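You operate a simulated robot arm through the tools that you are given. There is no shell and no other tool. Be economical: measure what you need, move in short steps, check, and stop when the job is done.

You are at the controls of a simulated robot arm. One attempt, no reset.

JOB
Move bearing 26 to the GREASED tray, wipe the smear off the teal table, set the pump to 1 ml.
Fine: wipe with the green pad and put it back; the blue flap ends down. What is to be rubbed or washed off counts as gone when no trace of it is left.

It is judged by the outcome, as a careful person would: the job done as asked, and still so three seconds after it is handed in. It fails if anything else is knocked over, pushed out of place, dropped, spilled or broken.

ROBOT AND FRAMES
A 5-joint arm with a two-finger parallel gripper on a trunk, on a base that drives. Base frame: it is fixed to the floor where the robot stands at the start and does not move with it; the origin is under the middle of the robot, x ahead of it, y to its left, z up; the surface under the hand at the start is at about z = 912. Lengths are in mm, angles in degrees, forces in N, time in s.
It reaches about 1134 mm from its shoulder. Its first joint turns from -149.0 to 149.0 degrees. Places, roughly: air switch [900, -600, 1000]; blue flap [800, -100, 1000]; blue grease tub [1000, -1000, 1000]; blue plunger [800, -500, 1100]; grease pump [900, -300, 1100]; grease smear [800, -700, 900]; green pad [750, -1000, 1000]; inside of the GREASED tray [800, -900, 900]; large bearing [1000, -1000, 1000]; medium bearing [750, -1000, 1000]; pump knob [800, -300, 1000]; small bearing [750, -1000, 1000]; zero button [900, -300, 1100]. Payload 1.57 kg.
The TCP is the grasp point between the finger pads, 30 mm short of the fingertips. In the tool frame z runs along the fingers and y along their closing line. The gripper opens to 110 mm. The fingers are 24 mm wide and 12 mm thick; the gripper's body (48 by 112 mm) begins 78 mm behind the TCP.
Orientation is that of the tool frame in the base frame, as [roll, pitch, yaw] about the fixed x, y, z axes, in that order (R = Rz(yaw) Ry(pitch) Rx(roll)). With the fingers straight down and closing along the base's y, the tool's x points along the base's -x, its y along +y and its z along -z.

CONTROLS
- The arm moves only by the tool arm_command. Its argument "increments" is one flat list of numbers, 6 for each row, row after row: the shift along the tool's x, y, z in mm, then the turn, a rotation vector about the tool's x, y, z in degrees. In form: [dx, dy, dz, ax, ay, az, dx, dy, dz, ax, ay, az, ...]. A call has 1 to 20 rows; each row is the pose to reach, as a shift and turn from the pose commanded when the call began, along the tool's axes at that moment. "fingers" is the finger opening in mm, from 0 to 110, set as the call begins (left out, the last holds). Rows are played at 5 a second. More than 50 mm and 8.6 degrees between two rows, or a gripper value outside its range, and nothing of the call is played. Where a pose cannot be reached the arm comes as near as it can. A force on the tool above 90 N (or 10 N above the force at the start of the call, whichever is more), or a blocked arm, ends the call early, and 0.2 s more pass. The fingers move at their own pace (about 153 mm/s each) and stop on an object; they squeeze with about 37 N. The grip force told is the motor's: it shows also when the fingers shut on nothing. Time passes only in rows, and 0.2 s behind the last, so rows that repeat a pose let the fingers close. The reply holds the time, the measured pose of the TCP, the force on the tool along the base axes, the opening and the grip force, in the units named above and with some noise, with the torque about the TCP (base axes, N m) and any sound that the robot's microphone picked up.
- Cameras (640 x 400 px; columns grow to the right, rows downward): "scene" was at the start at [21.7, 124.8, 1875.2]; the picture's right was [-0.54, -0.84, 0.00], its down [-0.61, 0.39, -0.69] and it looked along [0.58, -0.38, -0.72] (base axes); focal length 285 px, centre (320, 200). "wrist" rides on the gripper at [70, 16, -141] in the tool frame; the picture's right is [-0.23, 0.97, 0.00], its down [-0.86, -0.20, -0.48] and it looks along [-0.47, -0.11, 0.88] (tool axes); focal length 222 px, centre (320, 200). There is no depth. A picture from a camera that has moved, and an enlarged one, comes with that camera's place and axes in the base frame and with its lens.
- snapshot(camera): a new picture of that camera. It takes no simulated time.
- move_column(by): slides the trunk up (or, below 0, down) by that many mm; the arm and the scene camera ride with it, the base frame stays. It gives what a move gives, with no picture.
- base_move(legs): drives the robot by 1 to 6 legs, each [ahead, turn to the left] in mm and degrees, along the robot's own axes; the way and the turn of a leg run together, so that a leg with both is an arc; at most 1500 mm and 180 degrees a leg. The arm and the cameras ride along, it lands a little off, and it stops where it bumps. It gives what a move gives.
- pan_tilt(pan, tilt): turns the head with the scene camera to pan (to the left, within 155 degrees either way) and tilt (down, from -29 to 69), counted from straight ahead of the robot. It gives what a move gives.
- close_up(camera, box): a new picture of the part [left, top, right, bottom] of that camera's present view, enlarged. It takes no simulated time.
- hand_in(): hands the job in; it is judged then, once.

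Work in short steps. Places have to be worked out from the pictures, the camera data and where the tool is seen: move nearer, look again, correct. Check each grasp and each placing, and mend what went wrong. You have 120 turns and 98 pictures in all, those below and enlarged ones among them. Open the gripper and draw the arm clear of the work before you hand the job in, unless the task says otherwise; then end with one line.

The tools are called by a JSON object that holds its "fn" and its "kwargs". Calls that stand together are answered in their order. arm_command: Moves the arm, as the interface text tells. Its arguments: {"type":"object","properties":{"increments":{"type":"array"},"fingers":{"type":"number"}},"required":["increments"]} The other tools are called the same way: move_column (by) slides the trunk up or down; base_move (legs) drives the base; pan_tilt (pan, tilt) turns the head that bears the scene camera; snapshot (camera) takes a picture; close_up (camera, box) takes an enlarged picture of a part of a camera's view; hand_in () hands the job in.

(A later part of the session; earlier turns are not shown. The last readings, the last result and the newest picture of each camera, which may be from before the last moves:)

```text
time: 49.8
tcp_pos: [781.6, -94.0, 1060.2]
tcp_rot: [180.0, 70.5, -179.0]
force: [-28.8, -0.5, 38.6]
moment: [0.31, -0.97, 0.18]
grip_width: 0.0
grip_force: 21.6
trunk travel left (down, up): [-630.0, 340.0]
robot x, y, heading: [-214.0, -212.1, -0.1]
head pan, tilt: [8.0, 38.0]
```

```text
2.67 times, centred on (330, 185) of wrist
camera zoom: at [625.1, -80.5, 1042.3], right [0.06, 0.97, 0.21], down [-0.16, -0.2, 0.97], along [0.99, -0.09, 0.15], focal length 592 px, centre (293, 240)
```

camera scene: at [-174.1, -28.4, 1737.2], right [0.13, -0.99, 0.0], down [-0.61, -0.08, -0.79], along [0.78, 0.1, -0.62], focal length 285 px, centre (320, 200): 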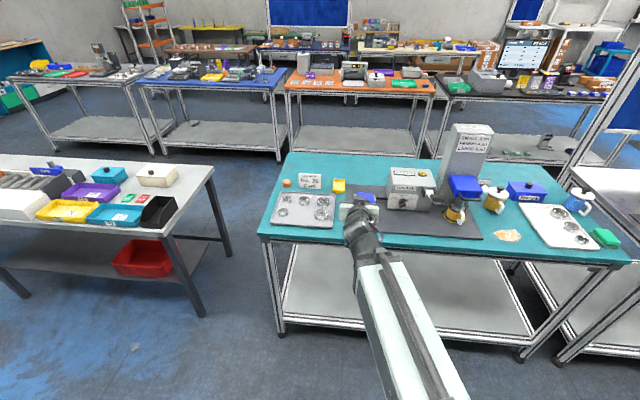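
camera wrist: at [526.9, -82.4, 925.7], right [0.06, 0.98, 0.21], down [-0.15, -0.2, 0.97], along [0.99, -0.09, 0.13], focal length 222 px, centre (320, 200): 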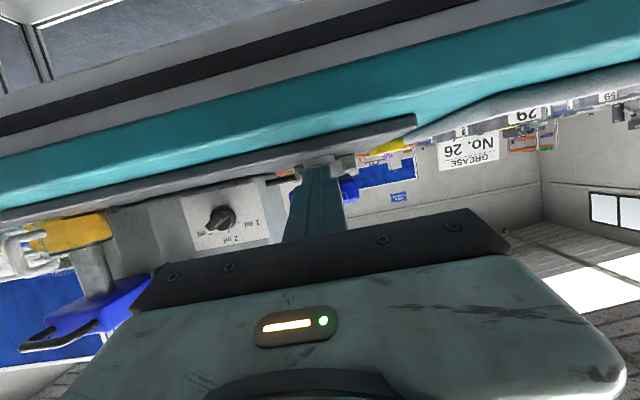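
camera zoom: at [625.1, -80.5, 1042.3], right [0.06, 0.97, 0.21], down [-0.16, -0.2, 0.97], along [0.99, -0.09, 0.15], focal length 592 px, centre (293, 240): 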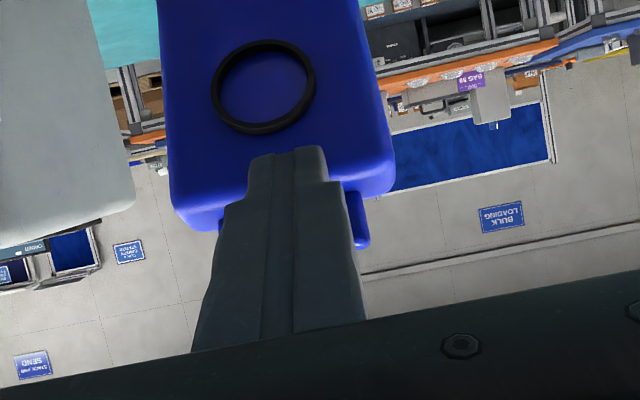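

The flap is at about 60°. The plate drags the tip up while rotating, so I raise 14 mm, push 30 mm, then raise a little and push again.

{"fn": "move_column", "kwargs": {"by": 15}}

{"fn": "arm_command", "kwargs": {"increments": [-3.4, 0, 9.4, 0, 0, 0, -6.8, 0, 18.8, 0, 0, 0, -10.3, 0, 28.2, 0, 0, 0]}}

{"fn": "move_column", "kwargs": {"by": 6}}

{"fn": "arm_command", "kwargs": {"increments": [-3.4, 0, 9.4, 0, 0, 0, -6.8, 0, 18.8, 0, 0, 0, -10.3, 0, 28.2, 0, 0, 0]}}

{"fn": "close_up", "kwargs": {"camera": "wrist", "box": [210, 110, 450, 260]}}

```text
time: 50.5
tcp_pos: [788.0, -94.9, 1067.0]
tcp_rot: [-179.9, 69.8, -179.0]
force: [-1.7, -1.7, 1.8]
moment: [0.02, -0.01, -0.04]
grip_width: 0.0
grip_force: 21.3
trunk travel left (down, up): [-645.0, 325.0]
robot x, y, heading: [-217.7, -206.2, -0.4]
head pan, tilt: [8.0, 38.0]
```

```text
time: 51.3
tcp_pos: [817.1, -94.8, 1068.9]
tcp_rot: [-179.9, 69.8, -179.0]
force: [-0.7, 0.0, 0.8]
moment: [-0.04, 0.0, -0.01]
grip_width: 0.1
grip_force: 21.5
trunk travel left (down, up): [-645.0, 325.0]
robot x, y, heading: [-217.0, -214.6, -0.2]
head pan, tilt: [8.0, 38.0]
```

```text
time: 51.8
tcp_pos: [817.8, -93.1, 1072.0]
tcp_rot: [180.0, 69.9, -179.1]
force: [0.5, 0.4, -0.8]
moment: [0.0, -0.03, 0.02]
grip_width: 0.1
grip_force: 21.2
trunk travel left (down, up): [-651.0, 319.0]
robot x, y, heading: [-214.3, -210.5, -0.7]
head pan, tilt: [8.0, 38.0]
```

```text
time: 52.6
tcp_pos: [847.8, -93.0, 1073.9]
tcp_rot: [179.9, 70.0, -179.2]
force: [1.4, 0.0, -0.7]
moment: [0.02, 0.02, 0.01]
grip_width: 0.0
grip_force: 21.4
trunk travel left (down, up): [-651.0, 319.0]
robot x, y, heading: [-213.6, -211.5, -0.3]
head pan, tilt: [8.0, 38.0]
```

```text
2.67 times, centred on (330, 185) of wrist
camera zoom: at [692.5, -79.4, 1056.8], right [0.06, 0.97, 0.21], down [-0.15, -0.2, 0.97], along [0.99, -0.09, 0.14], focal length 592 px, centre (293, 240)
```

zoom: 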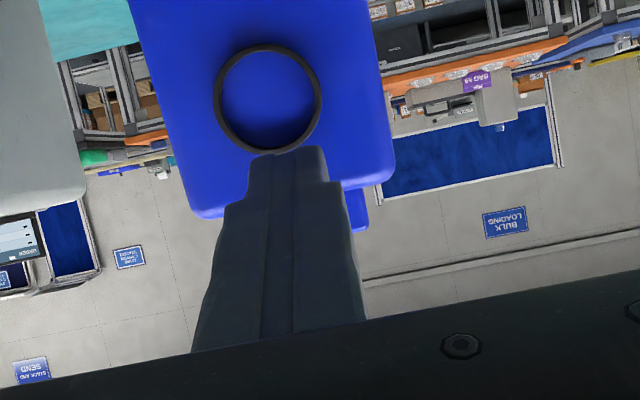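

There is no load now and the flap is near vertical. I push another 35 mm to take it past upright.

{"fn": "arm_command", "kwargs": {"increments": [-3.4, 0, 9.4, 0, 0, 0, -6.8, 0, 18.8, 0, 0, 0, -10.3, 0, 28.2, 0, 0, 0, -12, 0, 33, 0, 0, 0, -12, 0, 33, 0, 0, 0]}}

{"fn": "close_up", "kwargs": {"camera": "wrist", "box": [210, 110, 450, 260]}}

{"fn": "close_up", "kwargs": {"camera": "scene", "box": [320, 140, 432, 220]}}

```text
time: 53.8
tcp_pos: [875.3, -94.0, 1079.9]
tcp_rot: [-180.0, 70.0, -179.1]
force: [-68.4, -2.6, -4.6]
moment: [-0.03, 0.56, 0.22]
grip_width: 0.3
grip_force: 21.5
trunk travel left (down, up): [-651.0, 319.0]
robot x, y, heading: [-215.7, -210.2, -0.4]
head pan, tilt: [8.0, 38.0]
```

```text
2.67 times, centred on (330, 185) of wrist
camera zoom: at [719.7, -78.3, 1062.4], right [0.06, 0.98, 0.21], down [-0.15, -0.2, 0.97], along [0.99, -0.09, 0.14], focal length 592 px, centre (293, 240)
```

zoom: 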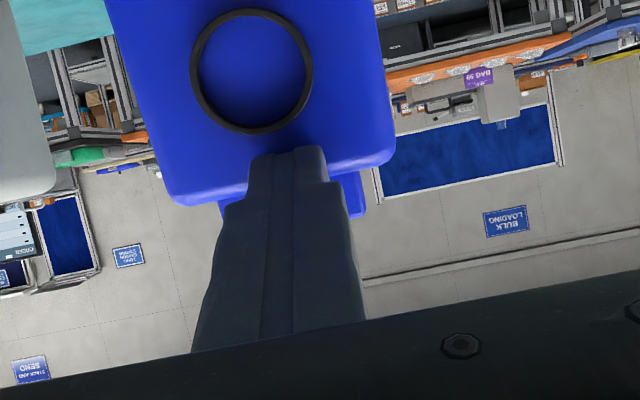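

```text
5.00 times, centred on (376, 180) of scene
camera zoom: at [-183.7, -28.5, 1644.6], right [0.13, -0.99, 0.0], down [-0.61, -0.08, -0.79], along [0.78, 0.1, -0.61], focal length 1425 px, centre (40, 300)
```

zoom: 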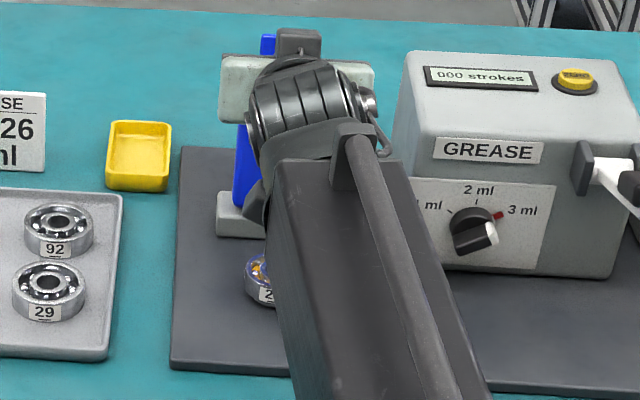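

A 68 N resistance shows the flap is at its stop, past upright. I retract and check that it stays open.

{"fn": "arm_command", "kwargs": {"increments": [10, 0, -28, 0, 0, 0, 24, 0, -66, 0, 0, 0, 41, 0, -113, 0, 0, 0, 58, 0, -160, 0, 0, 0, 70, 0, -193, 0, 0, 0]}}

{"fn": "snapshot", "kwargs": {"camera": "scene"}}

{"fn": "snapshot", "kwargs": {"camera": "wrist"}}

```text
time: 55.0
tcp_pos: [675.1, -98.3, 1073.9]
tcp_rot: [179.9, 70.1, -179.0]
force: [0.0, -0.3, 0.2]
moment: [-0.01, 0.02, 0.01]
grip_width: 0.0
grip_force: 21.5
trunk travel left (down, up): [-651.0, 319.0]
robot x, y, heading: [-212.3, -209.2, -0.4]
head pan, tilt: [8.0, 38.0]
```

```text
60 pictures are left
camera scene: at [-174.3, -28.3, 1644.2], right [0.13, -0.99, 0.0], down [-0.61, -0.08, -0.79], along [0.78, 0.1, -0.62], focal length 285 px, centre (320, 200)
```

scene: 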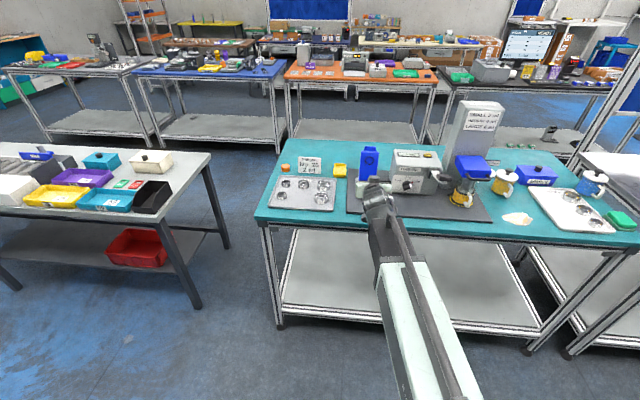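

```text
59 pictures are left
camera wrist: at [519.4, -84.0, 1057.2], right [0.06, 0.98, 0.21], down [-0.16, -0.2, 0.97], along [0.99, -0.09, 0.14], focal length 222 px, centre (320, 200)
```

wrist: 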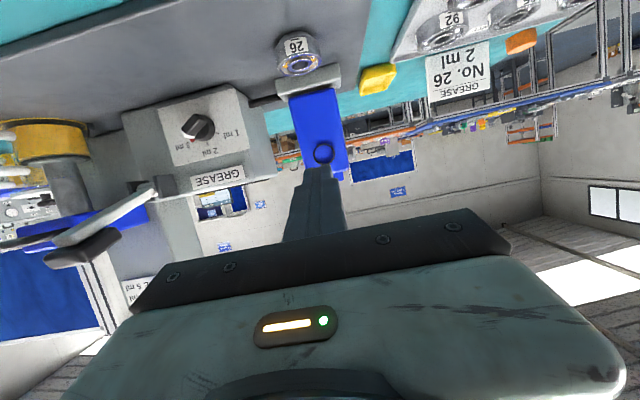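

The flap stays open. While the tool is near horizontal I do the pump dial: tilt to 90° and move across in front of it.

{"fn": "arm_command", "kwargs": {"increments": [-19, -37, -7, 0, -5, 0, -38, -74, -14, 0, -10, 0, -57, -111, -21, 0, -15, 0, -76, -148, -27.8, 0, -20, 0, -76, -148, -27.8, 0, -20, 0]}}

```text
time: 56.2
tcp_pos: [681.8, -244.5, 1154.8]
tcp_rot: [-98.4, 89.8, -97.4]
force: [-0.1, -0.5, 0.5]
moment: [0.04, -0.01, 0.03]
grip_width: 0.0
grip_force: 21.1
out of reach, approached as far as the arm can: row 1, 2, 4
trunk travel left (down, up): [-651.0, 319.0]
robot x, y, heading: [-212.8, -212.5, -0.1]
head pan, tilt: [8.0, 38.0]
```

Horizontal reached. I spin −125° so that the camera comes above and the closing line lies across the dial's bar at 3 ml, then lower the trunk.

{"fn": "arm_command", "kwargs": {"increments": [0, 0, 0, 0, 0, -8.4, 0, 0, 0, 0, 0, -16.8, 0, 0, 0, 0, 0, -25.2, 0, 0, 0, 0, 0, -33.6, 0, 0, 0, 0, 0, -42, 0, 0, 0, 0, 0, -50.4, 0, 0, 0, 0, 0, -58.8, 0, 0, 0, 0, 0, -67.2, 0, 0, 0, 0, 0, -75.6, 0, 0, 0, 0, 0, -84, 0, 0, 0, 0, 0, -92.4, 0, 0, 0, 0, 0, -100.8, 0, 0, 0, 0, 0, -109.2, 0, 0, 0, 0, 0, -117.6, 0, 0, 0, 0, 0, -125], "fingers": 50}}

{"fn": "move_column", "kwargs": {"by": -155}}

{"fn": "snapshot", "kwargs": {"camera": "wrist"}}

{"fn": "close_up", "kwargs": {"camera": "scene", "box": [350, 120, 462, 230]}}

```text
time: 59.4
tcp_pos: [681.1, -229.0, 1150.1]
tcp_rot: [-91.4, -35.1, -89.5]
force: [0.2, -0.1, -0.5]
moment: [0.0, 0.0, 0.0]
grip_width: 50.2
grip_force: 0.0
out of reach, approached as far as the arm can: row 12, 13, 14, 15
trunk travel left (down, up): [-651.0, 319.0]
robot x, y, heading: [-212.2, -207.6, -0.3]
head pan, tilt: [8.0, 38.0]
```

```text
time: 61.2
tcp_pos: [681.1, -230.3, 995.8]
tcp_rot: [-91.3, -35.0, -89.5]
force: [0.0, -0.2, -0.4]
moment: [0.01, -0.01, 0.01]
grip_width: 50.2
grip_force: 0.0
trunk travel left (down, up): [-496.0, 474.0]
robot x, y, heading: [-212.8, -212.9, -0.5]
head pan, tilt: [8.0, 38.0]
```

```text
58 pictures are left
camera wrist: at [541.1, -294.3, 1025.2], right [-0.02, -0.37, -0.93], down [-0.48, 0.82, -0.32], along [0.88, 0.44, -0.2], focal length 222 px, centre (320, 200)
```

wrist: 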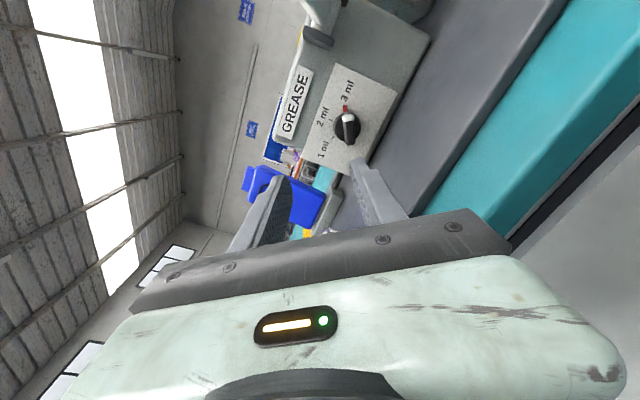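

```text
3.64 times, centred on (406, 175) of scene
camera zoom: at [-174.2, -28.4, 1489.2], right [0.13, -0.99, 0.0], down [-0.61, -0.08, -0.79], along [0.78, 0.1, -0.62], focal length 1036 px, centre (7, 291)
```

zoom: 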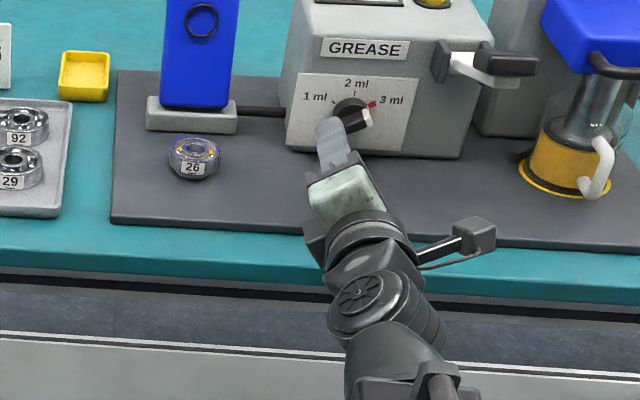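

The closing line is now across the bar. I zoom in on the dial in the wrist view to align.

{"fn": "close_up", "kwargs": {"camera": "wrist", "box": [300, 70, 396, 150]}}

{"fn": "close_up", "kwargs": {"camera": "scene", "box": [396, 130, 444, 165]}}

```text
5.00 times, centred on (348, 110) of wrist
camera zoom: at [541.1, -294.3, 1025.2], right [-0.02, -0.37, -0.93], down [-0.48, 0.82, -0.32], along [0.88, 0.44, -0.2], focal length 1111 px, centre (180, 650)
```

zoom: 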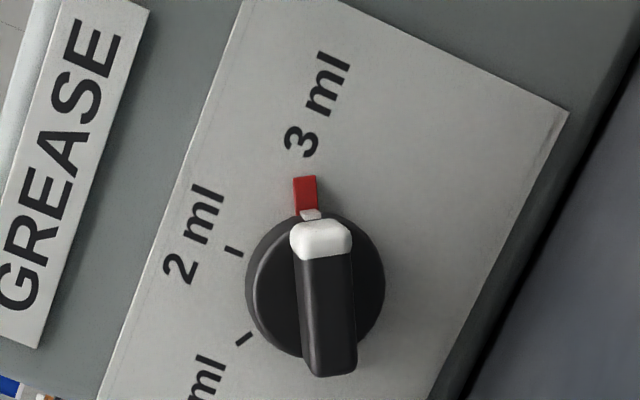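

```text
11.43 times, centred on (420, 148) of scene
camera zoom: at [-174.2, -28.4, 1489.2], right [0.13, -0.99, 0.0], down [-0.61, -0.08, -0.79], along [0.78, 0.1, -0.62], focal length 3256 px, centre (-823, 800)
```

zoom: 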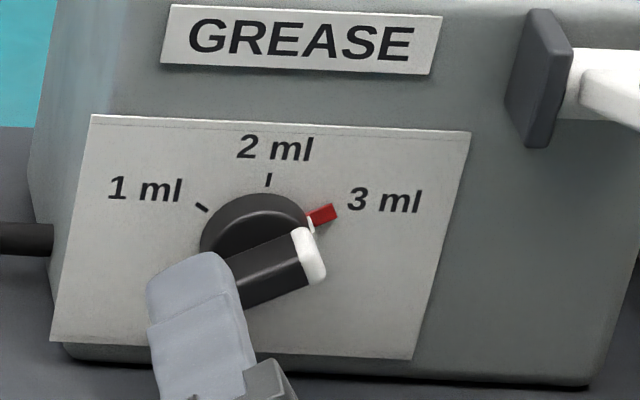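

The wrist view puts the bar centre at about y −263, z 978. I shift 33 mm to the right, 20 mm forward and 17 mm down, then recheck.

{"fn": "arm_command", "kwargs": {"increments": [13.5, 9.5, 10, 0, 0, 0, 27, 19, 20, 0, 0, 0]}}

{"fn": "move_column", "kwargs": {"by": -17}}

{"fn": "close_up", "kwargs": {"camera": "wrist", "box": [230, 80, 422, 220]}}

```text
time: 61.8
tcp_pos: [700.6, -252.3, 993.0]
tcp_rot: [-92.2, -35.0, -89.8]
force: [0.3, -0.2, 0.4]
moment: [0.03, 0.0, -0.07]
grip_width: 50.0
grip_force: 0.2
out of reach, approached as far as the arm can: row 1, 2
trunk travel left (down, up): [-496.0, 474.0]
robot x, y, heading: [-216.0, -208.4, -0.5]
head pan, tilt: [8.0, 38.0]
```

```text
time: 62.5
tcp_pos: [701.6, -252.1, 974.8]
tcp_rot: [-92.4, -35.0, -89.9]
force: [0.1, -0.3, 0.3]
moment: [0.05, 0.0, -0.04]
grip_width: 50.6
grip_force: 0.1
trunk travel left (down, up): [-479.0, 491.0]
robot x, y, heading: [-215.8, -207.2, -0.5]
head pan, tilt: [8.0, 38.0]
```

```text
2.86 times, centred on (326, 150) of wrist
camera zoom: at [561.3, -315.5, 1006.8], right [-0.04, -0.37, -0.93], down [-0.47, 0.83, -0.31], along [0.88, 0.43, -0.21], focal length 635 px, centre (303, 343)
```

zoom: 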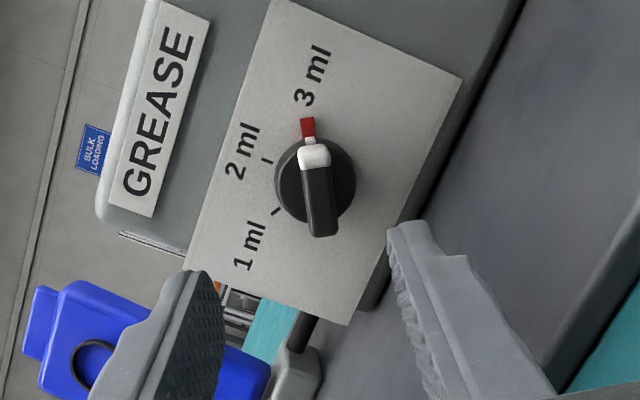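

The bar centre is estimated at about (790, −260, 970). I shift about 6 mm right and advance 58 mm to bring the tips near the bar, and then look.

{"fn": "arm_command", "kwargs": {"increments": [5, 3.4, 0, 0, 0, 0, 5, 3.4, 25, 0, 0, 0, 5, 3.4, 50, 0, 0, 0]}}

{"fn": "close_up", "kwargs": {"camera": "wrist", "box": [230, 80, 422, 220]}}

{"fn": "close_up", "kwargs": {"camera": "scene", "box": [390, 120, 454, 165]}}

```text
time: 63.2
tcp_pos: [752.2, -259.1, 975.1]
tcp_rot: [-92.6, -34.9, -89.8]
force: [-0.5, -0.9, 0.0]
moment: [0.02, 0.0, 0.01]
grip_width: 49.9
grip_force: 0.0
trunk travel left (down, up): [-479.0, 491.0]
robot x, y, heading: [-217.1, -210.2, -0.4]
head pan, tilt: [8.0, 38.0]
```

```text
2.86 times, centred on (326, 150) of wrist
camera zoom: at [611.3, -321.9, 1006.6], right [-0.04, -0.37, -0.93], down [-0.47, 0.83, -0.31], along [0.88, 0.42, -0.21], focal length 635 px, centre (303, 343)
```

zoom: 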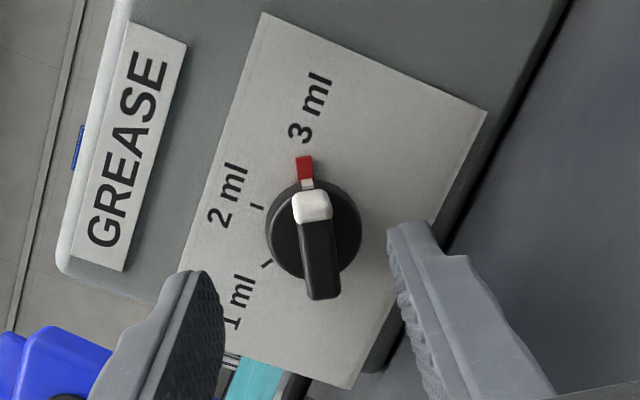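

```text
8.89 times, centred on (422, 142) of scene
camera zoom: at [-174.3, -28.3, 1472.2], right [0.13, -0.99, 0.0], down [-0.61, -0.08, -0.79], along [0.78, 0.1, -0.62], focal length 2533 px, centre (-587, 711)
```

zoom: 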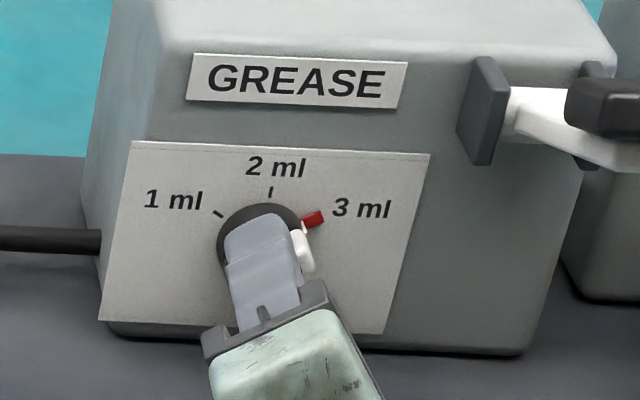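

The bar's front face is estimated at x ≈ 810, with about 4 mm lateral offset left. I correct (column −3) and advance 38 mm.

{"fn": "move_column", "kwargs": {"by": -3}}

{"fn": "arm_command", "kwargs": {"increments": [1.6, 1.2, 10, 0, 0, 0, 1.6, 1.2, 20, 0, 0, 0, 1.6, 1.2, 29, 0, 0, 0, 1.6, 1.2, 38, 0, 0, 0]}}

{"fn": "close_up", "kwargs": {"camera": "wrist", "box": [230, 110, 422, 250]}}

```text
time: 63.8
tcp_pos: [750.9, -259.1, 970.6]
tcp_rot: [-92.7, -34.8, -89.8]
force: [0.1, 0.6, 0.2]
moment: [-0.02, 0.02, 0.0]
grip_width: 50.0
grip_force: 0.0
trunk travel left (down, up): [-476.0, 494.0]
robot x, y, heading: [-214.5, -209.4, -0.1]
head pan, tilt: [8.0, 38.0]
```

```text
time: 64.8
tcp_pos: [788.7, -261.5, 971.1]
tcp_rot: [-92.8, -35.0, -89.7]
force: [-0.5, -0.6, 0.0]
moment: [-0.01, -0.01, -0.03]
grip_width: 50.3
grip_force: 0.0
trunk travel left (down, up): [-476.0, 494.0]
robot x, y, heading: [-215.3, -212.2, -0.4]
head pan, tilt: [8.0, 38.0]
```

```text
2.86 times, centred on (326, 180) of wrist
camera zoom: at [649.5, -324.1, 1003.3], right [-0.05, -0.37, -0.93], down [-0.47, 0.83, -0.31], along [0.88, 0.42, -0.21], focal length 635 px, centre (303, 257)
```

zoom: 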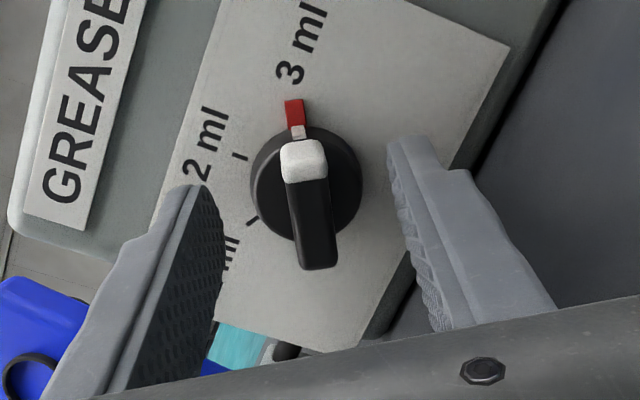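

The bar is centred between the fingers. I advance 5 mm more and close on it.

{"fn": "arm_command", "kwargs": {"increments": [0, 0, 5, 0, 0, 0]}}

{"fn": "arm_command", "kwargs": {"increments": [0, 0, 0, 0, 0, 0, 0, 0, 0, 0, 0, 0, 0, 0, 0, 0, 0, 0], "fingers": 0}}

{"fn": "close_up", "kwargs": {"camera": "wrist", "box": [230, 110, 422, 250]}}

```text
time: 65.2
tcp_pos: [794.1, -260.8, 969.4]
tcp_rot: [-92.8, -34.9, -89.7]
force: [0.2, 0.0, 0.0]
moment: [0.0, 0.0, 0.02]
grip_width: 50.1
grip_force: 0.1
trunk travel left (down, up): [-476.0, 494.0]
robot x, y, heading: [-216.1, -209.0, -0.5]
head pan, tilt: [8.0, 38.0]
```

```text
time: 66.0
tcp_pos: [794.3, -262.0, 969.3]
tcp_rot: [-92.9, -35.0, -89.7]
force: [-12.3, -7.7, -15.6]
moment: [-0.07, 0.06, 0.19]
grip_width: 12.9
grip_force: 29.7
trunk travel left (down, up): [-476.0, 494.0]
robot x, y, heading: [-214.5, -211.5, -0.6]
head pan, tilt: [8.0, 38.0]
```

```text
2.86 times, centred on (326, 180) of wrist
camera zoom: at [654.1, -325.1, 1002.4], right [-0.05, -0.37, -0.93], down [-0.47, 0.83, -0.31], along [0.88, 0.42, -0.21], focal length 635 px, centre (303, 257)
```

zoom: 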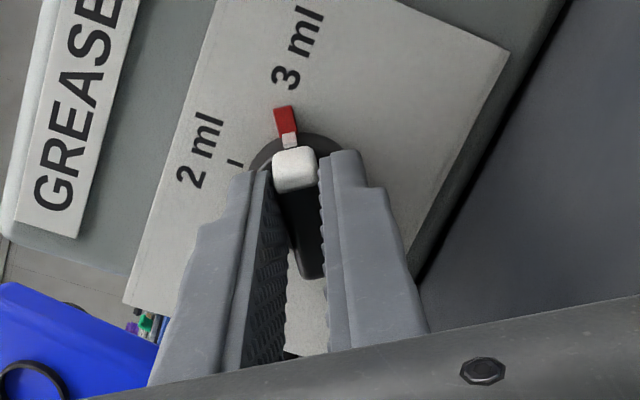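

The bar is held (12.9 mm). I turn it −110° (counter-clockwise seen from the front) toward 1 ml.

{"fn": "arm_command", "kwargs": {"increments": [0, 0, 0, 0, 0, -8.4, 0, 0, 0, 0, 0, -16.8, 0, 0, 0, 0, 0, -25.2, 0, 0, 0, 0, 0, -33.6, 0, 0, 0, 0, 0, -42, 0, 0, 0, 0, 0, -50.4, 0, 0, 0, 0, 0, -58.8, 0, 0, 0, 0, 0, -67.2, 0, 0, 0, 0, 0, -75.6, 0, 0, 0, 0, 0, -84, 0, 0, 0, 0, 0, -92.4, 0, 0, 0, 0, 0, -100.8, 0, 0, 0, 0, 0, -109.2]}}

{"fn": "close_up", "kwargs": {"camera": "wrist", "box": [230, 110, 422, 250]}}

{"fn": "close_up", "kwargs": {"camera": "scene", "box": [390, 120, 454, 165]}}

```text
time: 68.8
tcp_pos: [796.3, -242.5, 976.6]
tcp_rot: [90.3, -35.8, 87.7]
force: [-17.3, 12.5, -28.2]
moment: [0.58, 1.23, 0.37]
grip_width: 12.4
grip_force: 29.4
out of reach, approached as far as the arm can: row 3, 4, 5, 6, 7, 8, 9, 10, 11, 12, 13
trunk travel left (down, up): [-476.0, 494.0]
robot x, y, heading: [-217.9, -210.2, -0.3]
head pan, tilt: [8.0, 38.0]
```

```text
2.86 times, centred on (326, 180) of wrist
camera zoom: at [657.6, -189.8, 1032.2], right [-0.03, -0.75, 0.66], down [-0.5, -0.56, -0.66], along [0.86, -0.35, -0.36], focal length 635 px, centre (303, 257)
```

zoom: 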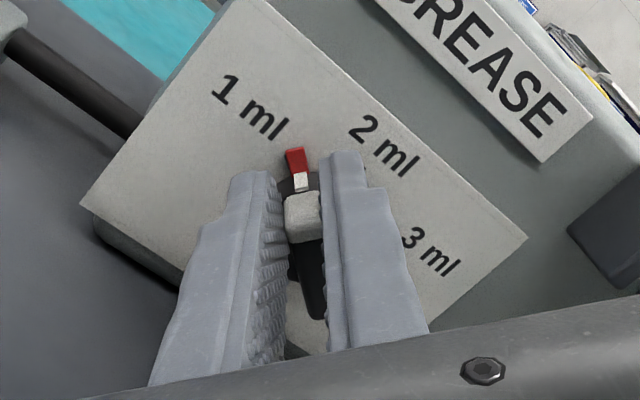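

```text
8.89 times, centred on (422, 142) of scene
camera zoom: at [-172.1, -27.5, 1468.3], right [0.13, -0.99, 0.0], down [-0.61, -0.08, -0.79], along [0.78, 0.1, -0.62], focal length 2533 px, centre (-587, 711)
```

zoom: 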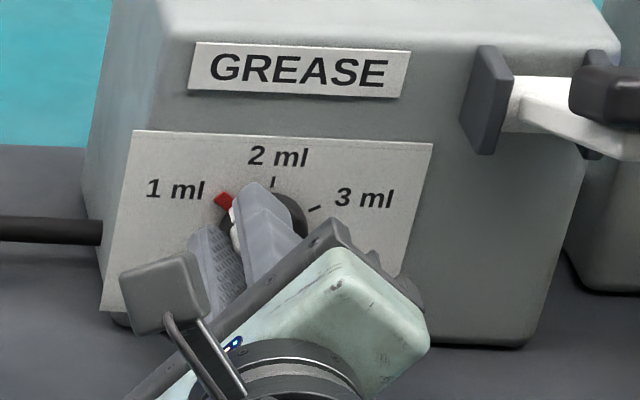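

The red pointer now points near 1 ml, perhaps about 5° short. I turn 6° more, then open and look.

{"fn": "arm_command", "kwargs": {"increments": [0, 0, 0, 0, 0, -3, 0, 0, 0, 0, 0, -6, 0, 0, 0, 0, 0, -6]}}

{"fn": "arm_command", "kwargs": {"increments": [0, 0, 0, 0, 0, 0, 0, 0, 0, 0, 0, 0, 0, 0, 0, 0, 0, 0], "fingers": 50}}

{"fn": "arm_command", "kwargs": {"increments": [0, 0, -30, 0, 0, 0, 0, 0, -70, 0, 0, 0]}}

{"fn": "close_up", "kwargs": {"camera": "wrist", "box": [260, 70, 380, 170]}}

```text
time: 69.6
tcp_pos: [796.5, -241.3, 977.6]
tcp_rot: [90.5, -29.8, 87.5]
force: [-11.8, 2.7, -25.9]
moment: [0.43, 1.25, -0.08]
grip_width: 12.5
grip_force: 29.9
out of reach, approached as far as the arm can: row 1, 2, 3
trunk travel left (down, up): [-476.0, 494.0]
robot x, y, heading: [-216.2, -216.2, -0.3]
head pan, tilt: [8.0, 38.0]
```

```text
time: 70.4
tcp_pos: [794.9, -239.8, 980.1]
tcp_rot: [90.3, -29.8, 87.6]
force: [-0.1, -0.2, 0.0]
moment: [0.0, -0.01, -0.03]
grip_width: 50.2
grip_force: 0.1
trunk travel left (down, up): [-476.0, 494.0]
robot x, y, heading: [-217.2, -209.0, -0.3]
head pan, tilt: [8.0, 38.0]
```

```text
time: 71.0
tcp_pos: [725.9, -230.2, 979.7]
tcp_rot: [90.5, -29.9, 87.6]
force: [-0.4, -0.6, -0.6]
moment: [0.0, 0.01, 0.0]
grip_width: 50.2
grip_force: 0.1
out of reach, approached as far as the arm can: row 1, 2
trunk travel left (down, up): [-476.0, 494.0]
robot x, y, heading: [-214.9, -206.9, -0.4]
head pan, tilt: [8.0, 38.0]
```

```text
4.00 times, centred on (320, 120) of wrist
camera zoom: at [588.0, -173.1, 1028.4], right [-0.02, -0.68, 0.73], down [-0.51, -0.62, -0.59], along [0.86, -0.38, -0.33], focal length 888 px, centre (320, 520)
```

zoom: 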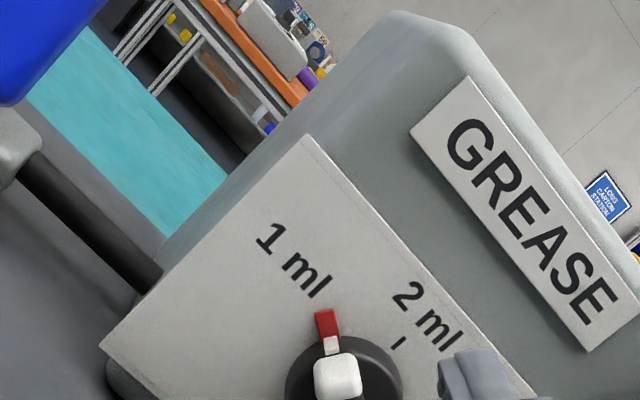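

The pointer covers the 1 ml tick. I verify it from the scene camera.

{"fn": "close_up", "kwargs": {"camera": "scene", "box": [390, 120, 454, 165]}}

```text
8.89 times, centred on (422, 142) of scene
camera zoom: at [-174.0, -28.2, 1469.2], right [0.13, -0.99, 0.0], down [-0.61, -0.08, -0.79], along [0.78, 0.1, -0.62], focal length 2533 px, centre (-587, 711)
```

zoom: 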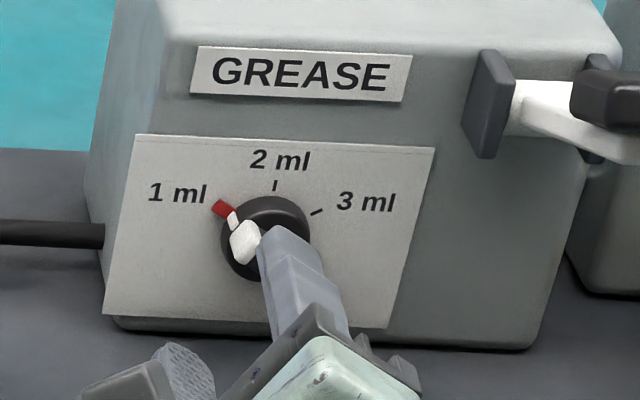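

The dial is at 1 ml. Now the bearing: I raise the trunk, tilt the tool back to vertical, and then drive to (0, −520), from where both the nest and the GREASED tray are in reach.

{"fn": "arm_command", "kwargs": {"increments": [0, 0, -40, 0, 0, 0]}}

{"fn": "move_column", "kwargs": {"by": 450}}

{"fn": "arm_command", "kwargs": {"increments": [-16.9, -29.3, -2.4, 7.08, -4.07, 0, -33.4, -58.1, -9.6, 14.17, -8.15, 0, -49.2, -85.6, -21.5, 21.25, -12.2, 0, -64.1, -111.4, -37.8, 28.3, -16.3, 0, -77.6, -134.9, -58.1, 35.4, -20.4, 0, -89.6, -155.8, -82.2, 42.5, -24.4, 0, -99.7, -173.4, -109.4, 49.6, -28.5, 0, -107.9, -187.5, -139.3, 56.7, -32.6, 0, -113.7, -197.7, -170.8, 63.7, -36.7, 0, -117.3, -204, -204, 70.8, -40.7, 0, -118.5, -206.1, -238, 77.9, -44.8, 0]}}

```text
time: 71.4
tcp_pos: [686.8, -222.3, 977.5]
tcp_rot: [90.8, -29.9, 87.5]
force: [-0.1, -0.3, -0.7]
moment: [0.0, 0.03, 0.01]
grip_width: 50.0
grip_force: 0.1
out of reach, approached as far as the arm can: row 1
trunk travel left (down, up): [-476.0, 494.0]
robot x, y, heading: [-214.9, -208.2, -0.4]
head pan, tilt: [8.0, 38.0]
```

```text
refused: 450 is not a number from -400 to 400
```

```text
time: 73.8
tcp_pos: [245.2, 124.4, 745.0]
tcp_rot: [171.5, -1.6, 35.9]
force: [0.3, -0.9, -0.2]
moment: [0.04, 0.06, 0.02]
grip_width: 50.1
grip_force: 0.1
out of reach, approached as far as the arm can: row 1, 2, 3, 4, 5, 6, 7, 8, 9, 10, 11
trunk travel left (down, up): [-476.0, 494.0]
robot x, y, heading: [-211.6, -209.3, -0.1]
head pan, tilt: [8.0, 38.0]
```

The trunk call was refused (limit 400 per call), so the tilt ran at low height in front of the table. No contact force is shown; I check the surroundings.

{"fn": "snapshot", "kwargs": {"camera": "scene"}}

{"fn": "close_up", "kwargs": {"camera": "scene", "box": [260, 90, 640, 250]}}

```text
45 pictures are left
camera scene: at [-172.9, -29.3, 1469.3], right [0.13, -0.99, 0.0], down [-0.61, -0.08, -0.79], along [0.78, 0.1, -0.62], focal length 285 px, centre (320, 200)
```

scene: 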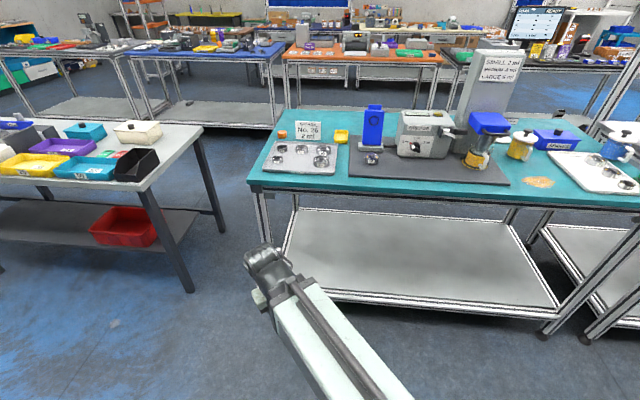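

```text
1.68 times, centred on (450, 170) of scene
camera zoom: at [-172.9, -29.3, 1469.3], right [0.13, -0.99, 0.0], down [-0.61, -0.08, -0.79], along [0.78, 0.1, -0.62], focal length 480 px, centre (101, 250)
```

zoom: 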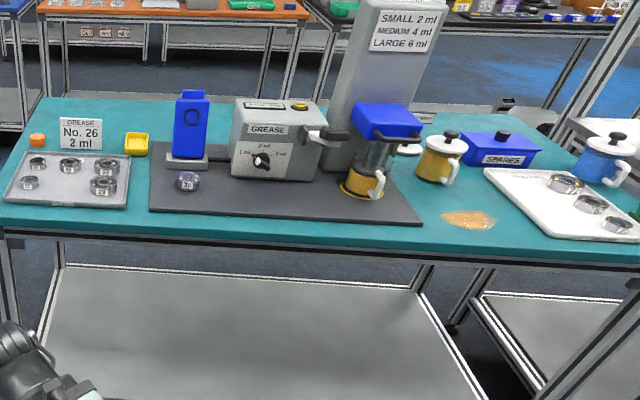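

All is intact. I raise the trunk by 400, fix the residual tilt, and spin the hand back to standard yaw.

{"fn": "move_column", "kwargs": {"by": 400}}

{"fn": "arm_command", "kwargs": {"increments": [0, 0, 0, 8.5, 1.6, 0, 0, 0, 0, 8.5, 1.6, 0]}}

{"fn": "arm_command", "kwargs": {"increments": [0, 0, 0, 0, 0, -8.5, 0, 0, 0, 0, 0, -17, 0, 0, 0, 0, 0, -25.5, 0, 0, 0, 0, 0, -34, 0, 0, 0, 0, 0, -42.5, 0, 0, 0, 0, 0, -51, 0, 0, 0, 0, 0, -59.5, 0, 0, 0, 0, 0, -68, 0, 0, 0, 0, 0, -76.5, 0, 0, 0, 0, 0, -85, 0, 0, 0, 0, 0, -93.5, 0, 0, 0, 0, 0, -102, 0, 0, 0, 0, 0, -110.5, 0, 0, 0, 0, 0, -119, 0, 0, 0, 0, 0, -127.5, 0, 0, 0, 0, 0, -136, 0, 0, 0, 0, 0, -144]}}

```text
time: 77.6
tcp_pos: [244.8, 125.4, 1144.5]
tcp_rot: [171.4, -1.7, 36.0]
force: [0.4, -0.3, 0.8]
moment: [0.01, -0.02, 0.0]
grip_width: 50.1
grip_force: 0.1
trunk travel left (down, up): [-876.0, 94.0]
robot x, y, heading: [-215.0, -210.7, -0.5]
head pan, tilt: [8.0, 38.0]
```

```text
time: 78.2
tcp_pos: [233.8, 149.6, 1143.8]
tcp_rot: [179.4, -3.4, 35.1]
force: [1.0, 1.0, -0.6]
moment: [0.01, -0.03, 0.01]
grip_width: 50.3
grip_force: 0.0
out of reach, approached as far as the arm can: row 1, 2
trunk travel left (down, up): [-876.0, 94.0]
robot x, y, heading: [-218.6, -215.2, -0.3]
head pan, tilt: [8.0, 38.0]
```

```text
time: 81.8
tcp_pos: [-113.4, 354.4, 1169.7]
tcp_rot: [154.1, -10.5, 92.1]
force: [0.5, -0.9, 0.3]
moment: [0.02, 0.01, 0.04]
grip_width: 49.9
grip_force: 0.1
out of reach, approached as far as the arm can: row 1, 2, 3, 4, 5, 6, 7, 8, 9, 10, 11, 12, 13, 14, 15, 16, 17
trunk travel left (down, up): [-876.0, 94.0]
robot x, y, heading: [-213.2, -211.7, -0.5]
head pan, tilt: [8.0, 38.0]
```

The spin ran into a joint limit and the arm swung to its left instead (free air, no contact). First I make the tool vertical again.

{"fn": "arm_command", "kwargs": {"increments": [0, 0, 0, 6.5, -2.6, -0.6, 0, 0, 0, 13, -5.2, -1.2, 0, 0, 0, 19.4, -7.9, -1.8, 0, 0, 0, 25.9, -10.5, -2.4]}}

{"fn": "snapshot", "kwargs": {"camera": "scene"}}

```text
time: 82.8
tcp_pos: [-207.8, 357.1, 1142.6]
tcp_rot: [177.5, -0.6, 87.8]
force: [-0.2, -1.0, 0.4]
moment: [-0.01, 0.01, -0.01]
grip_width: 50.0
grip_force: 0.0
out of reach, approached as far as the arm can: row 1, 2, 3, 4
trunk travel left (down, up): [-876.0, 94.0]
robot x, y, heading: [-216.5, -214.4, -0.3]
head pan, tilt: [8.0, 38.0]
```

```text
43 pictures are left
camera scene: at [-174.8, -28.2, 1869.2], right [0.13, -0.99, 0.0], down [-0.61, -0.08, -0.79], along [0.78, 0.1, -0.62], focal length 285 px, centre (320, 200)
```

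scene: 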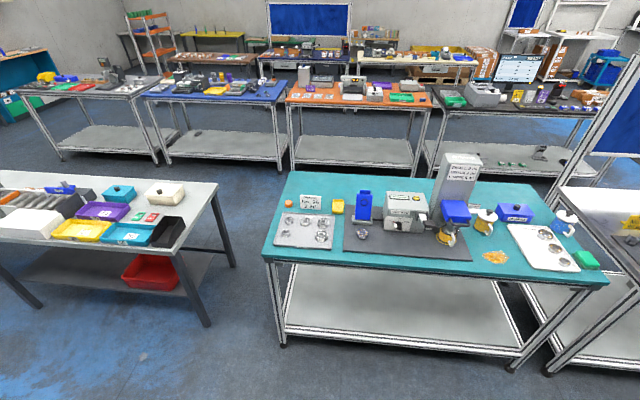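

The spin range is about ±180° around the standard pose. I swing the arm back toward the front while unwinding the spin; first half.

{"fn": "arm_command", "kwargs": {"increments": [1.5, 28, 0, 0, 0, 8.375, 2.7, 56, 0, 0, 0, 16.75, 3.3, 84, 0, 0, 0, 25.1, 3, 112, 0, 0, 0, 33.5, 1.7, 140, 0, 0, 0, 41.9, -0.9, 168, 0, 0, 0, 50.25, -5, 196, 0, 0, 0, 58.6, -10.5, 224.5, 0, 0, 0, 67, -17.6, 252.6, 0, 0, 0, 75.4, -26, 280.6, 0, 0, 0, 83.75, -36, 308.7, 0, 0, 0, 92.1, -47.5, 336.8, 0, 0, 0, 100.5, -60, 364.8, 0, 0, 0, 108.9, -73, 392.9, 0, 0, 0, 117.25, -87, 421, 0, 0, 0, 125.6, -101, 449, 0, 0, 0, 134]}}

```text
time: 86.2
tcp_pos: [236.6, 238.3, 1141.4]
tcp_rot: [-177.7, -1.4, -46.3]
force: [0.2, 0.0, 0.4]
moment: [0.01, 0.01, 0.02]
grip_width: 50.3
grip_force: 0.1
out of reach, approached as far as the arm can: row 1, 2, 3, 4, 5, 6, 7, 8, 9, 10, 11, 12, 13, 14, 15, 16
trunk travel left (down, up): [-876.0, 94.0]
robot x, y, heading: [-214.6, -210.9, -0.5]
head pan, tilt: [8.0, 38.0]
```

Working well. Second half: to the front at about (440, −210), standard yaw.

{"fn": "arm_command", "kwargs": {"increments": [29, 2.4, 0, 0, 0, 8.34, 58, 5.1, 0, 0, 0, 16.7, 87, 8.4, 0, 0, 0, 25, 116, 12.5, 0, 0, 0, 33.4, 145, 17.7, 0, 0, 0, 41.7, 174, 24, 0, 0, 0, 50, 203, 32, 0, 0, 0, 58.4, 232, 41.5, 0, 0, 0, 66.7, 261, 52.5, 0, 0, 0, 75, 290, 65, 0, 0, 0, 83.4, 319, 79, 0, 0, 0, 91.7, 348, 94, 0, 0, 0, 100, 377, 110, 0, 0, 0, 108.4, 406, 127, 0, 0, 0, 116.8, 435, 145, 0, 0, 0, 125, 464, 163, 0, 0, 0, 133.5], "fingers": 100}}

```text
time: 89.6
tcp_pos: [440.2, -208.5, 1142.4]
tcp_rot: [179.3, 2.6, -179.9]
force: [0.5, -0.2, 0.4]
moment: [-0.03, 0.0, 0.01]
grip_width: 100.2
grip_force: 0.1
out of reach, approached as far as the arm can: row 6, 7, 8, 9, 10, 11, 12, 13, 14, 15, 16
trunk travel left (down, up): [-876.0, 94.0]
robot x, y, heading: [-213.0, -210.6, -0.2]
head pan, tilt: [8.0, 38.0]
```

Standard pose restored. I trim the residual tilt and drive to about (0, −520).

{"fn": "arm_command", "kwargs": {"increments": [0, 0, 0, 0.7, 2.6, 0, 0, 0, 0, 0.7, 2.6, 0]}}

{"fn": "base_move", "kwargs": {"legs": [[0, -90], [310, 0], [0, 90], [213, 0]]}}

{"fn": "pan_tilt", "kwargs": {"pan": 15, "tilt": 48}}

{"fn": "snapshot", "kwargs": {"camera": "scene"}}

```text
time: 90.2
tcp_pos: [439.5, -209.5, 1142.6]
tcp_rot: [-179.9, 0.0, -179.7]
force: [0.0, 0.2, 0.7]
moment: [0.04, -0.04, -0.01]
grip_width: 99.8
grip_force: 0.1
trunk travel left (down, up): [-876.0, 94.0]
robot x, y, heading: [-216.7, -213.4, -0.4]
head pan, tilt: [8.0, 38.0]
```

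```text
time: 101.2
tcp_pos: [647.4, -531.7, 1140.6]
tcp_rot: [-180.0, 0.0, 179.3]
force: [0.6, -0.1, 0.6]
moment: [-0.03, 0.05, 0.0]
grip_width: 99.6
grip_force: 0.1
trunk travel left (down, up): [-876.0, 94.0]
robot x, y, heading: [-7.3, -520.6, -1.1]
head pan, tilt: [8.0, 38.0]
```

```text
time: 102.0
tcp_pos: [645.9, -531.6, 1141.6]
tcp_rot: [-179.9, 0.0, 179.3]
force: [0.0, -0.3, 0.4]
moment: [0.03, 0.02, 0.04]
grip_width: 100.3
grip_force: 0.1
trunk travel left (down, up): [-876.0, 94.0]
robot x, y, heading: [-10.0, -522.3, -1.0]
head pan, tilt: [15.0, 48.0]
```

```text
42 pictures are left
camera scene: at [25.0, -332.8, 1854.8], right [0.24, -0.97, 0.0], down [-0.72, -0.18, -0.67], along [0.65, 0.16, -0.74], focal length 285 px, centre (320, 200)
```

scene: 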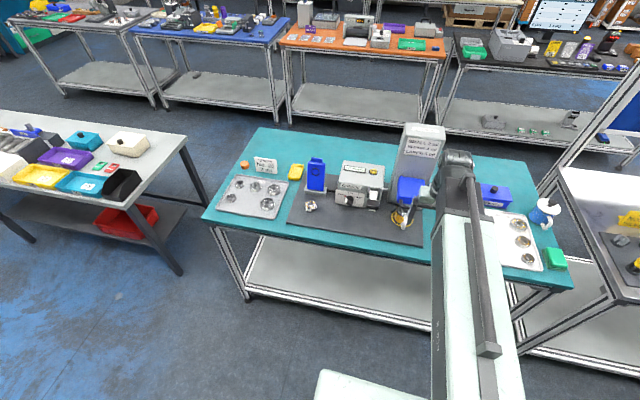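

Bearing 26 is at about (781, −103). I swing the arm over in front of it and look with the wrist camera.

{"fn": "arm_command", "kwargs": {"increments": [0, 48, 0, 0, 0, 0, 0, 96, 0, 0, 0, 0, 0, 144, 0, 0, 0, 0, 0, 192, 0, 0, 0, 0, 0, 240, 0, 0, 0, 0, -10, 288, 0, 0, 0, 0, -20, 336, 0, 0, 0, 0, -25, 384, 0, 0, 0, 0, -25, 430, 0, 0, 0, 0]}}

{"fn": "snapshot", "kwargs": {"camera": "wrist"}}

```text
time: 104.0
tcp_pos: [675.6, -101.3, 1141.6]
tcp_rot: [-179.8, 0.0, 179.3]
force: [-0.4, -0.3, -0.5]
moment: [0.02, 0.03, -0.03]
grip_width: 100.4
grip_force: 0.1
trunk travel left (down, up): [-876.0, 94.0]
robot x, y, heading: [-9.7, -523.2, -0.8]
head pan, tilt: [15.0, 48.0]
```

```text
41 pictures are left
camera wrist: at [608.1, -83.5, 1283.6], right [0.24, 0.97, 0.0], down [0.85, -0.21, 0.48], along [0.46, -0.12, -0.88], focal length 222 px, centre (320, 200)
```

wrist: 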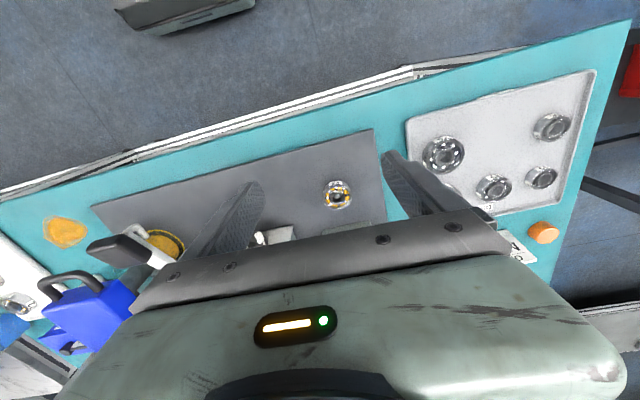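

The bearing is at about (784, −97). I move over it with the opening at 76 mm, lower to z ≈ 1040 and recheck.

{"fn": "arm_command", "kwargs": {"increments": [-36, 1.5, 0, 0, 0, 0, -72, 3, 0, 0, 0, 0, -108, 5.5, 0, 0, 0, 0], "fingers": 76}}

{"fn": "move_column", "kwargs": {"by": -110}}

{"fn": "close_up", "kwargs": {"camera": "wrist", "box": [200, 60, 440, 240]}}

{"fn": "close_up", "kwargs": {"camera": "scene", "box": [280, 140, 408, 230]}}

```text
time: 104.8
tcp_pos: [786.3, -95.5, 1143.3]
tcp_rot: [-180.0, -0.1, 179.3]
force: [0.0, 1.3, 0.2]
moment: [0.02, -0.04, 0.01]
grip_width: 76.0
grip_force: 0.0
trunk travel left (down, up): [-876.0, 94.0]
robot x, y, heading: [-6.6, -521.3, -0.8]
head pan, tilt: [15.0, 48.0]
```

```text
time: 106.2
tcp_pos: [785.0, -96.2, 1031.2]
tcp_rot: [-179.8, 0.0, 179.3]
force: [-0.4, -0.2, 0.2]
moment: [0.01, -0.03, 0.0]
grip_width: 75.8
grip_force: 0.0
trunk travel left (down, up): [-766.0, 204.0]
robot x, y, heading: [-8.6, -524.3, -0.8]
head pan, tilt: [15.0, 48.0]
```

```text
2.22 times, centred on (320, 150) of wrist
camera zoom: at [716.9, -79.1, 1173.9], right [0.24, 0.97, 0.0], down [0.85, -0.21, 0.48], along [0.47, -0.12, -0.88], focal length 494 px, centre (320, 311)
```

zoom: 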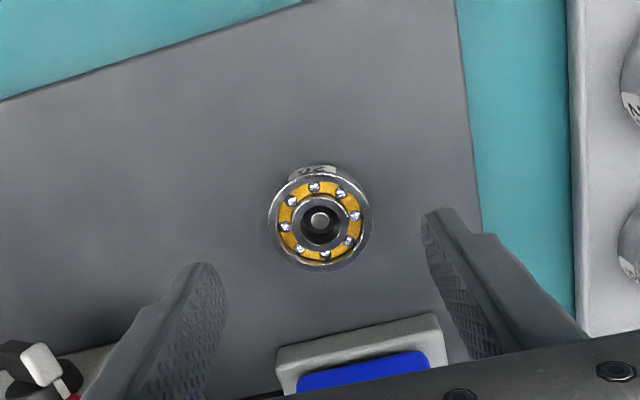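

```text
4.44 times, centred on (344, 185) of scene
camera zoom: at [24.5, -333.0, 1744.8], right [0.24, -0.97, 0.0], down [-0.72, -0.18, -0.67], along [0.65, 0.16, -0.74], focal length 1266 px, centre (213, 267)
```

zoom: 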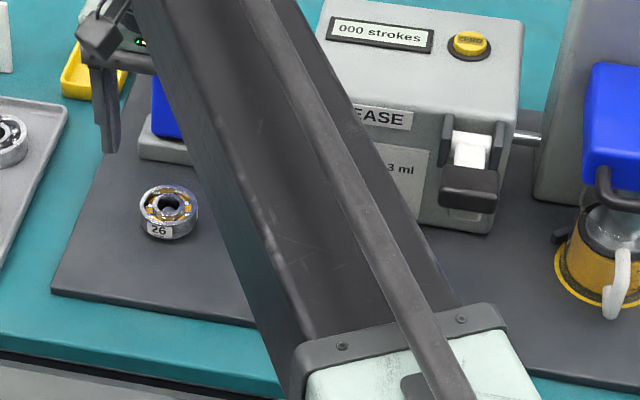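

The bearing shows grease and "26" and is about 5 mm further ahead. I correct and lower to TCP z ≈ 952.

{"fn": "arm_command", "kwargs": {"increments": [-5, -1.5, 0, 0, 0, 0]}}

{"fn": "move_column", "kwargs": {"by": -60}}

{"fn": "close_up", "kwargs": {"camera": "wrist", "box": [200, 90, 440, 250]}}

```text
time: 106.6
tcp_pos: [790.4, -99.0, 1033.1]
tcp_rot: [-179.9, 0.1, 179.3]
force: [-0.4, 0.4, -0.9]
moment: [0.03, 0.03, -0.02]
grip_width: 76.1
grip_force: 0.0
trunk travel left (down, up): [-766.0, 204.0]
robot x, y, heading: [-7.0, -524.5, -1.3]
head pan, tilt: [15.0, 48.0]
```

```text
time: 107.6
tcp_pos: [791.0, -98.5, 971.6]
tcp_rot: [-179.9, 0.1, 179.3]
force: [-0.6, -0.2, 0.1]
moment: [0.02, 0.03, -0.02]
grip_width: 76.2
grip_force: 0.0
trunk travel left (down, up): [-706.0, 264.0]
robot x, y, heading: [-10.2, -523.1, -1.1]
head pan, tilt: [15.0, 48.0]
```

```text
2.50 times, centred on (320, 170) of wrist
camera zoom: at [722.0, -81.2, 1113.9], right [0.24, 0.97, 0.0], down [0.85, -0.21, 0.48], along [0.47, -0.12, -0.88], focal length 555 px, centre (320, 275)
```

zoom: 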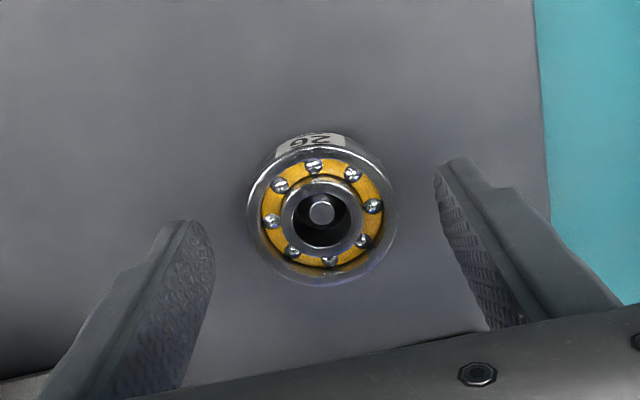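

Aligned. I lower 19 mm and close on the bearing.

{"fn": "move_column", "kwargs": {"by": -19}}

{"fn": "arm_command", "kwargs": {"increments": [0, 0, 0, 0, 0, 0, 0, 0, 0, 0, 0, 0, 0, 0, 0, 0, 0, 0], "fingers": 0}}

{"fn": "move_column", "kwargs": {"by": 15}}

{"fn": "close_up", "kwargs": {"camera": "wrist", "box": [200, 90, 440, 250]}}

```text
time: 108.2
tcp_pos: [791.1, -98.1, 953.7]
tcp_rot: [-179.9, -0.1, 179.2]
force: [-0.1, -0.5, 0.3]
moment: [0.02, -0.01, 0.02]
grip_width: 76.1
grip_force: 0.2
trunk travel left (down, up): [-687.0, 283.0]
robot x, y, heading: [-13.3, -523.5, -0.9]
head pan, tilt: [15.0, 48.0]
```

```text
time: 109.0
tcp_pos: [790.9, -97.6, 953.0]
tcp_rot: [-179.8, 0.0, 179.3]
force: [0.2, -0.6, 0.0]
moment: [0.03, 0.0, 0.0]
grip_width: 50.9
grip_force: 36.9
trunk travel left (down, up): [-687.0, 283.0]
robot x, y, heading: [-8.8, -522.3, -0.8]
head pan, tilt: [15.0, 48.0]
```

```text
time: 109.7
tcp_pos: [790.5, -97.9, 967.5]
tcp_rot: [-179.9, 0.0, 179.4]
force: [-0.1, 0.9, -2.0]
moment: [-0.07, 0.02, -0.01]
grip_width: 51.4
grip_force: 37.4
trunk travel left (down, up): [-702.0, 268.0]
robot x, y, heading: [-10.4, -524.6, -1.0]
head pan, tilt: [15.0, 48.0]
```

```text
2.50 times, centred on (320, 170) of wrist
camera zoom: at [722.2, -81.0, 1109.7], right [0.24, 0.97, 0.0], down [0.85, -0.21, 0.48], along [0.46, -0.12, -0.88], focal length 555 px, centre (320, 275)
```

zoom: 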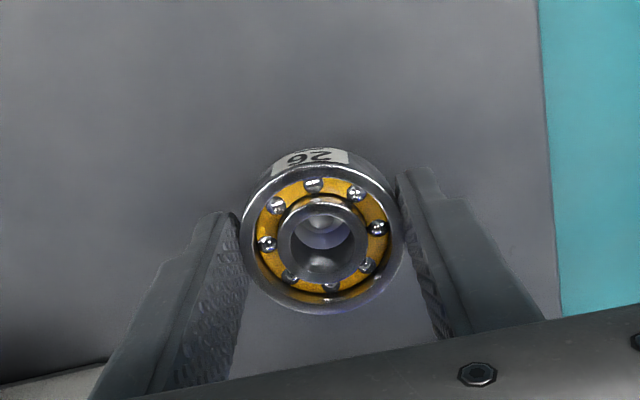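

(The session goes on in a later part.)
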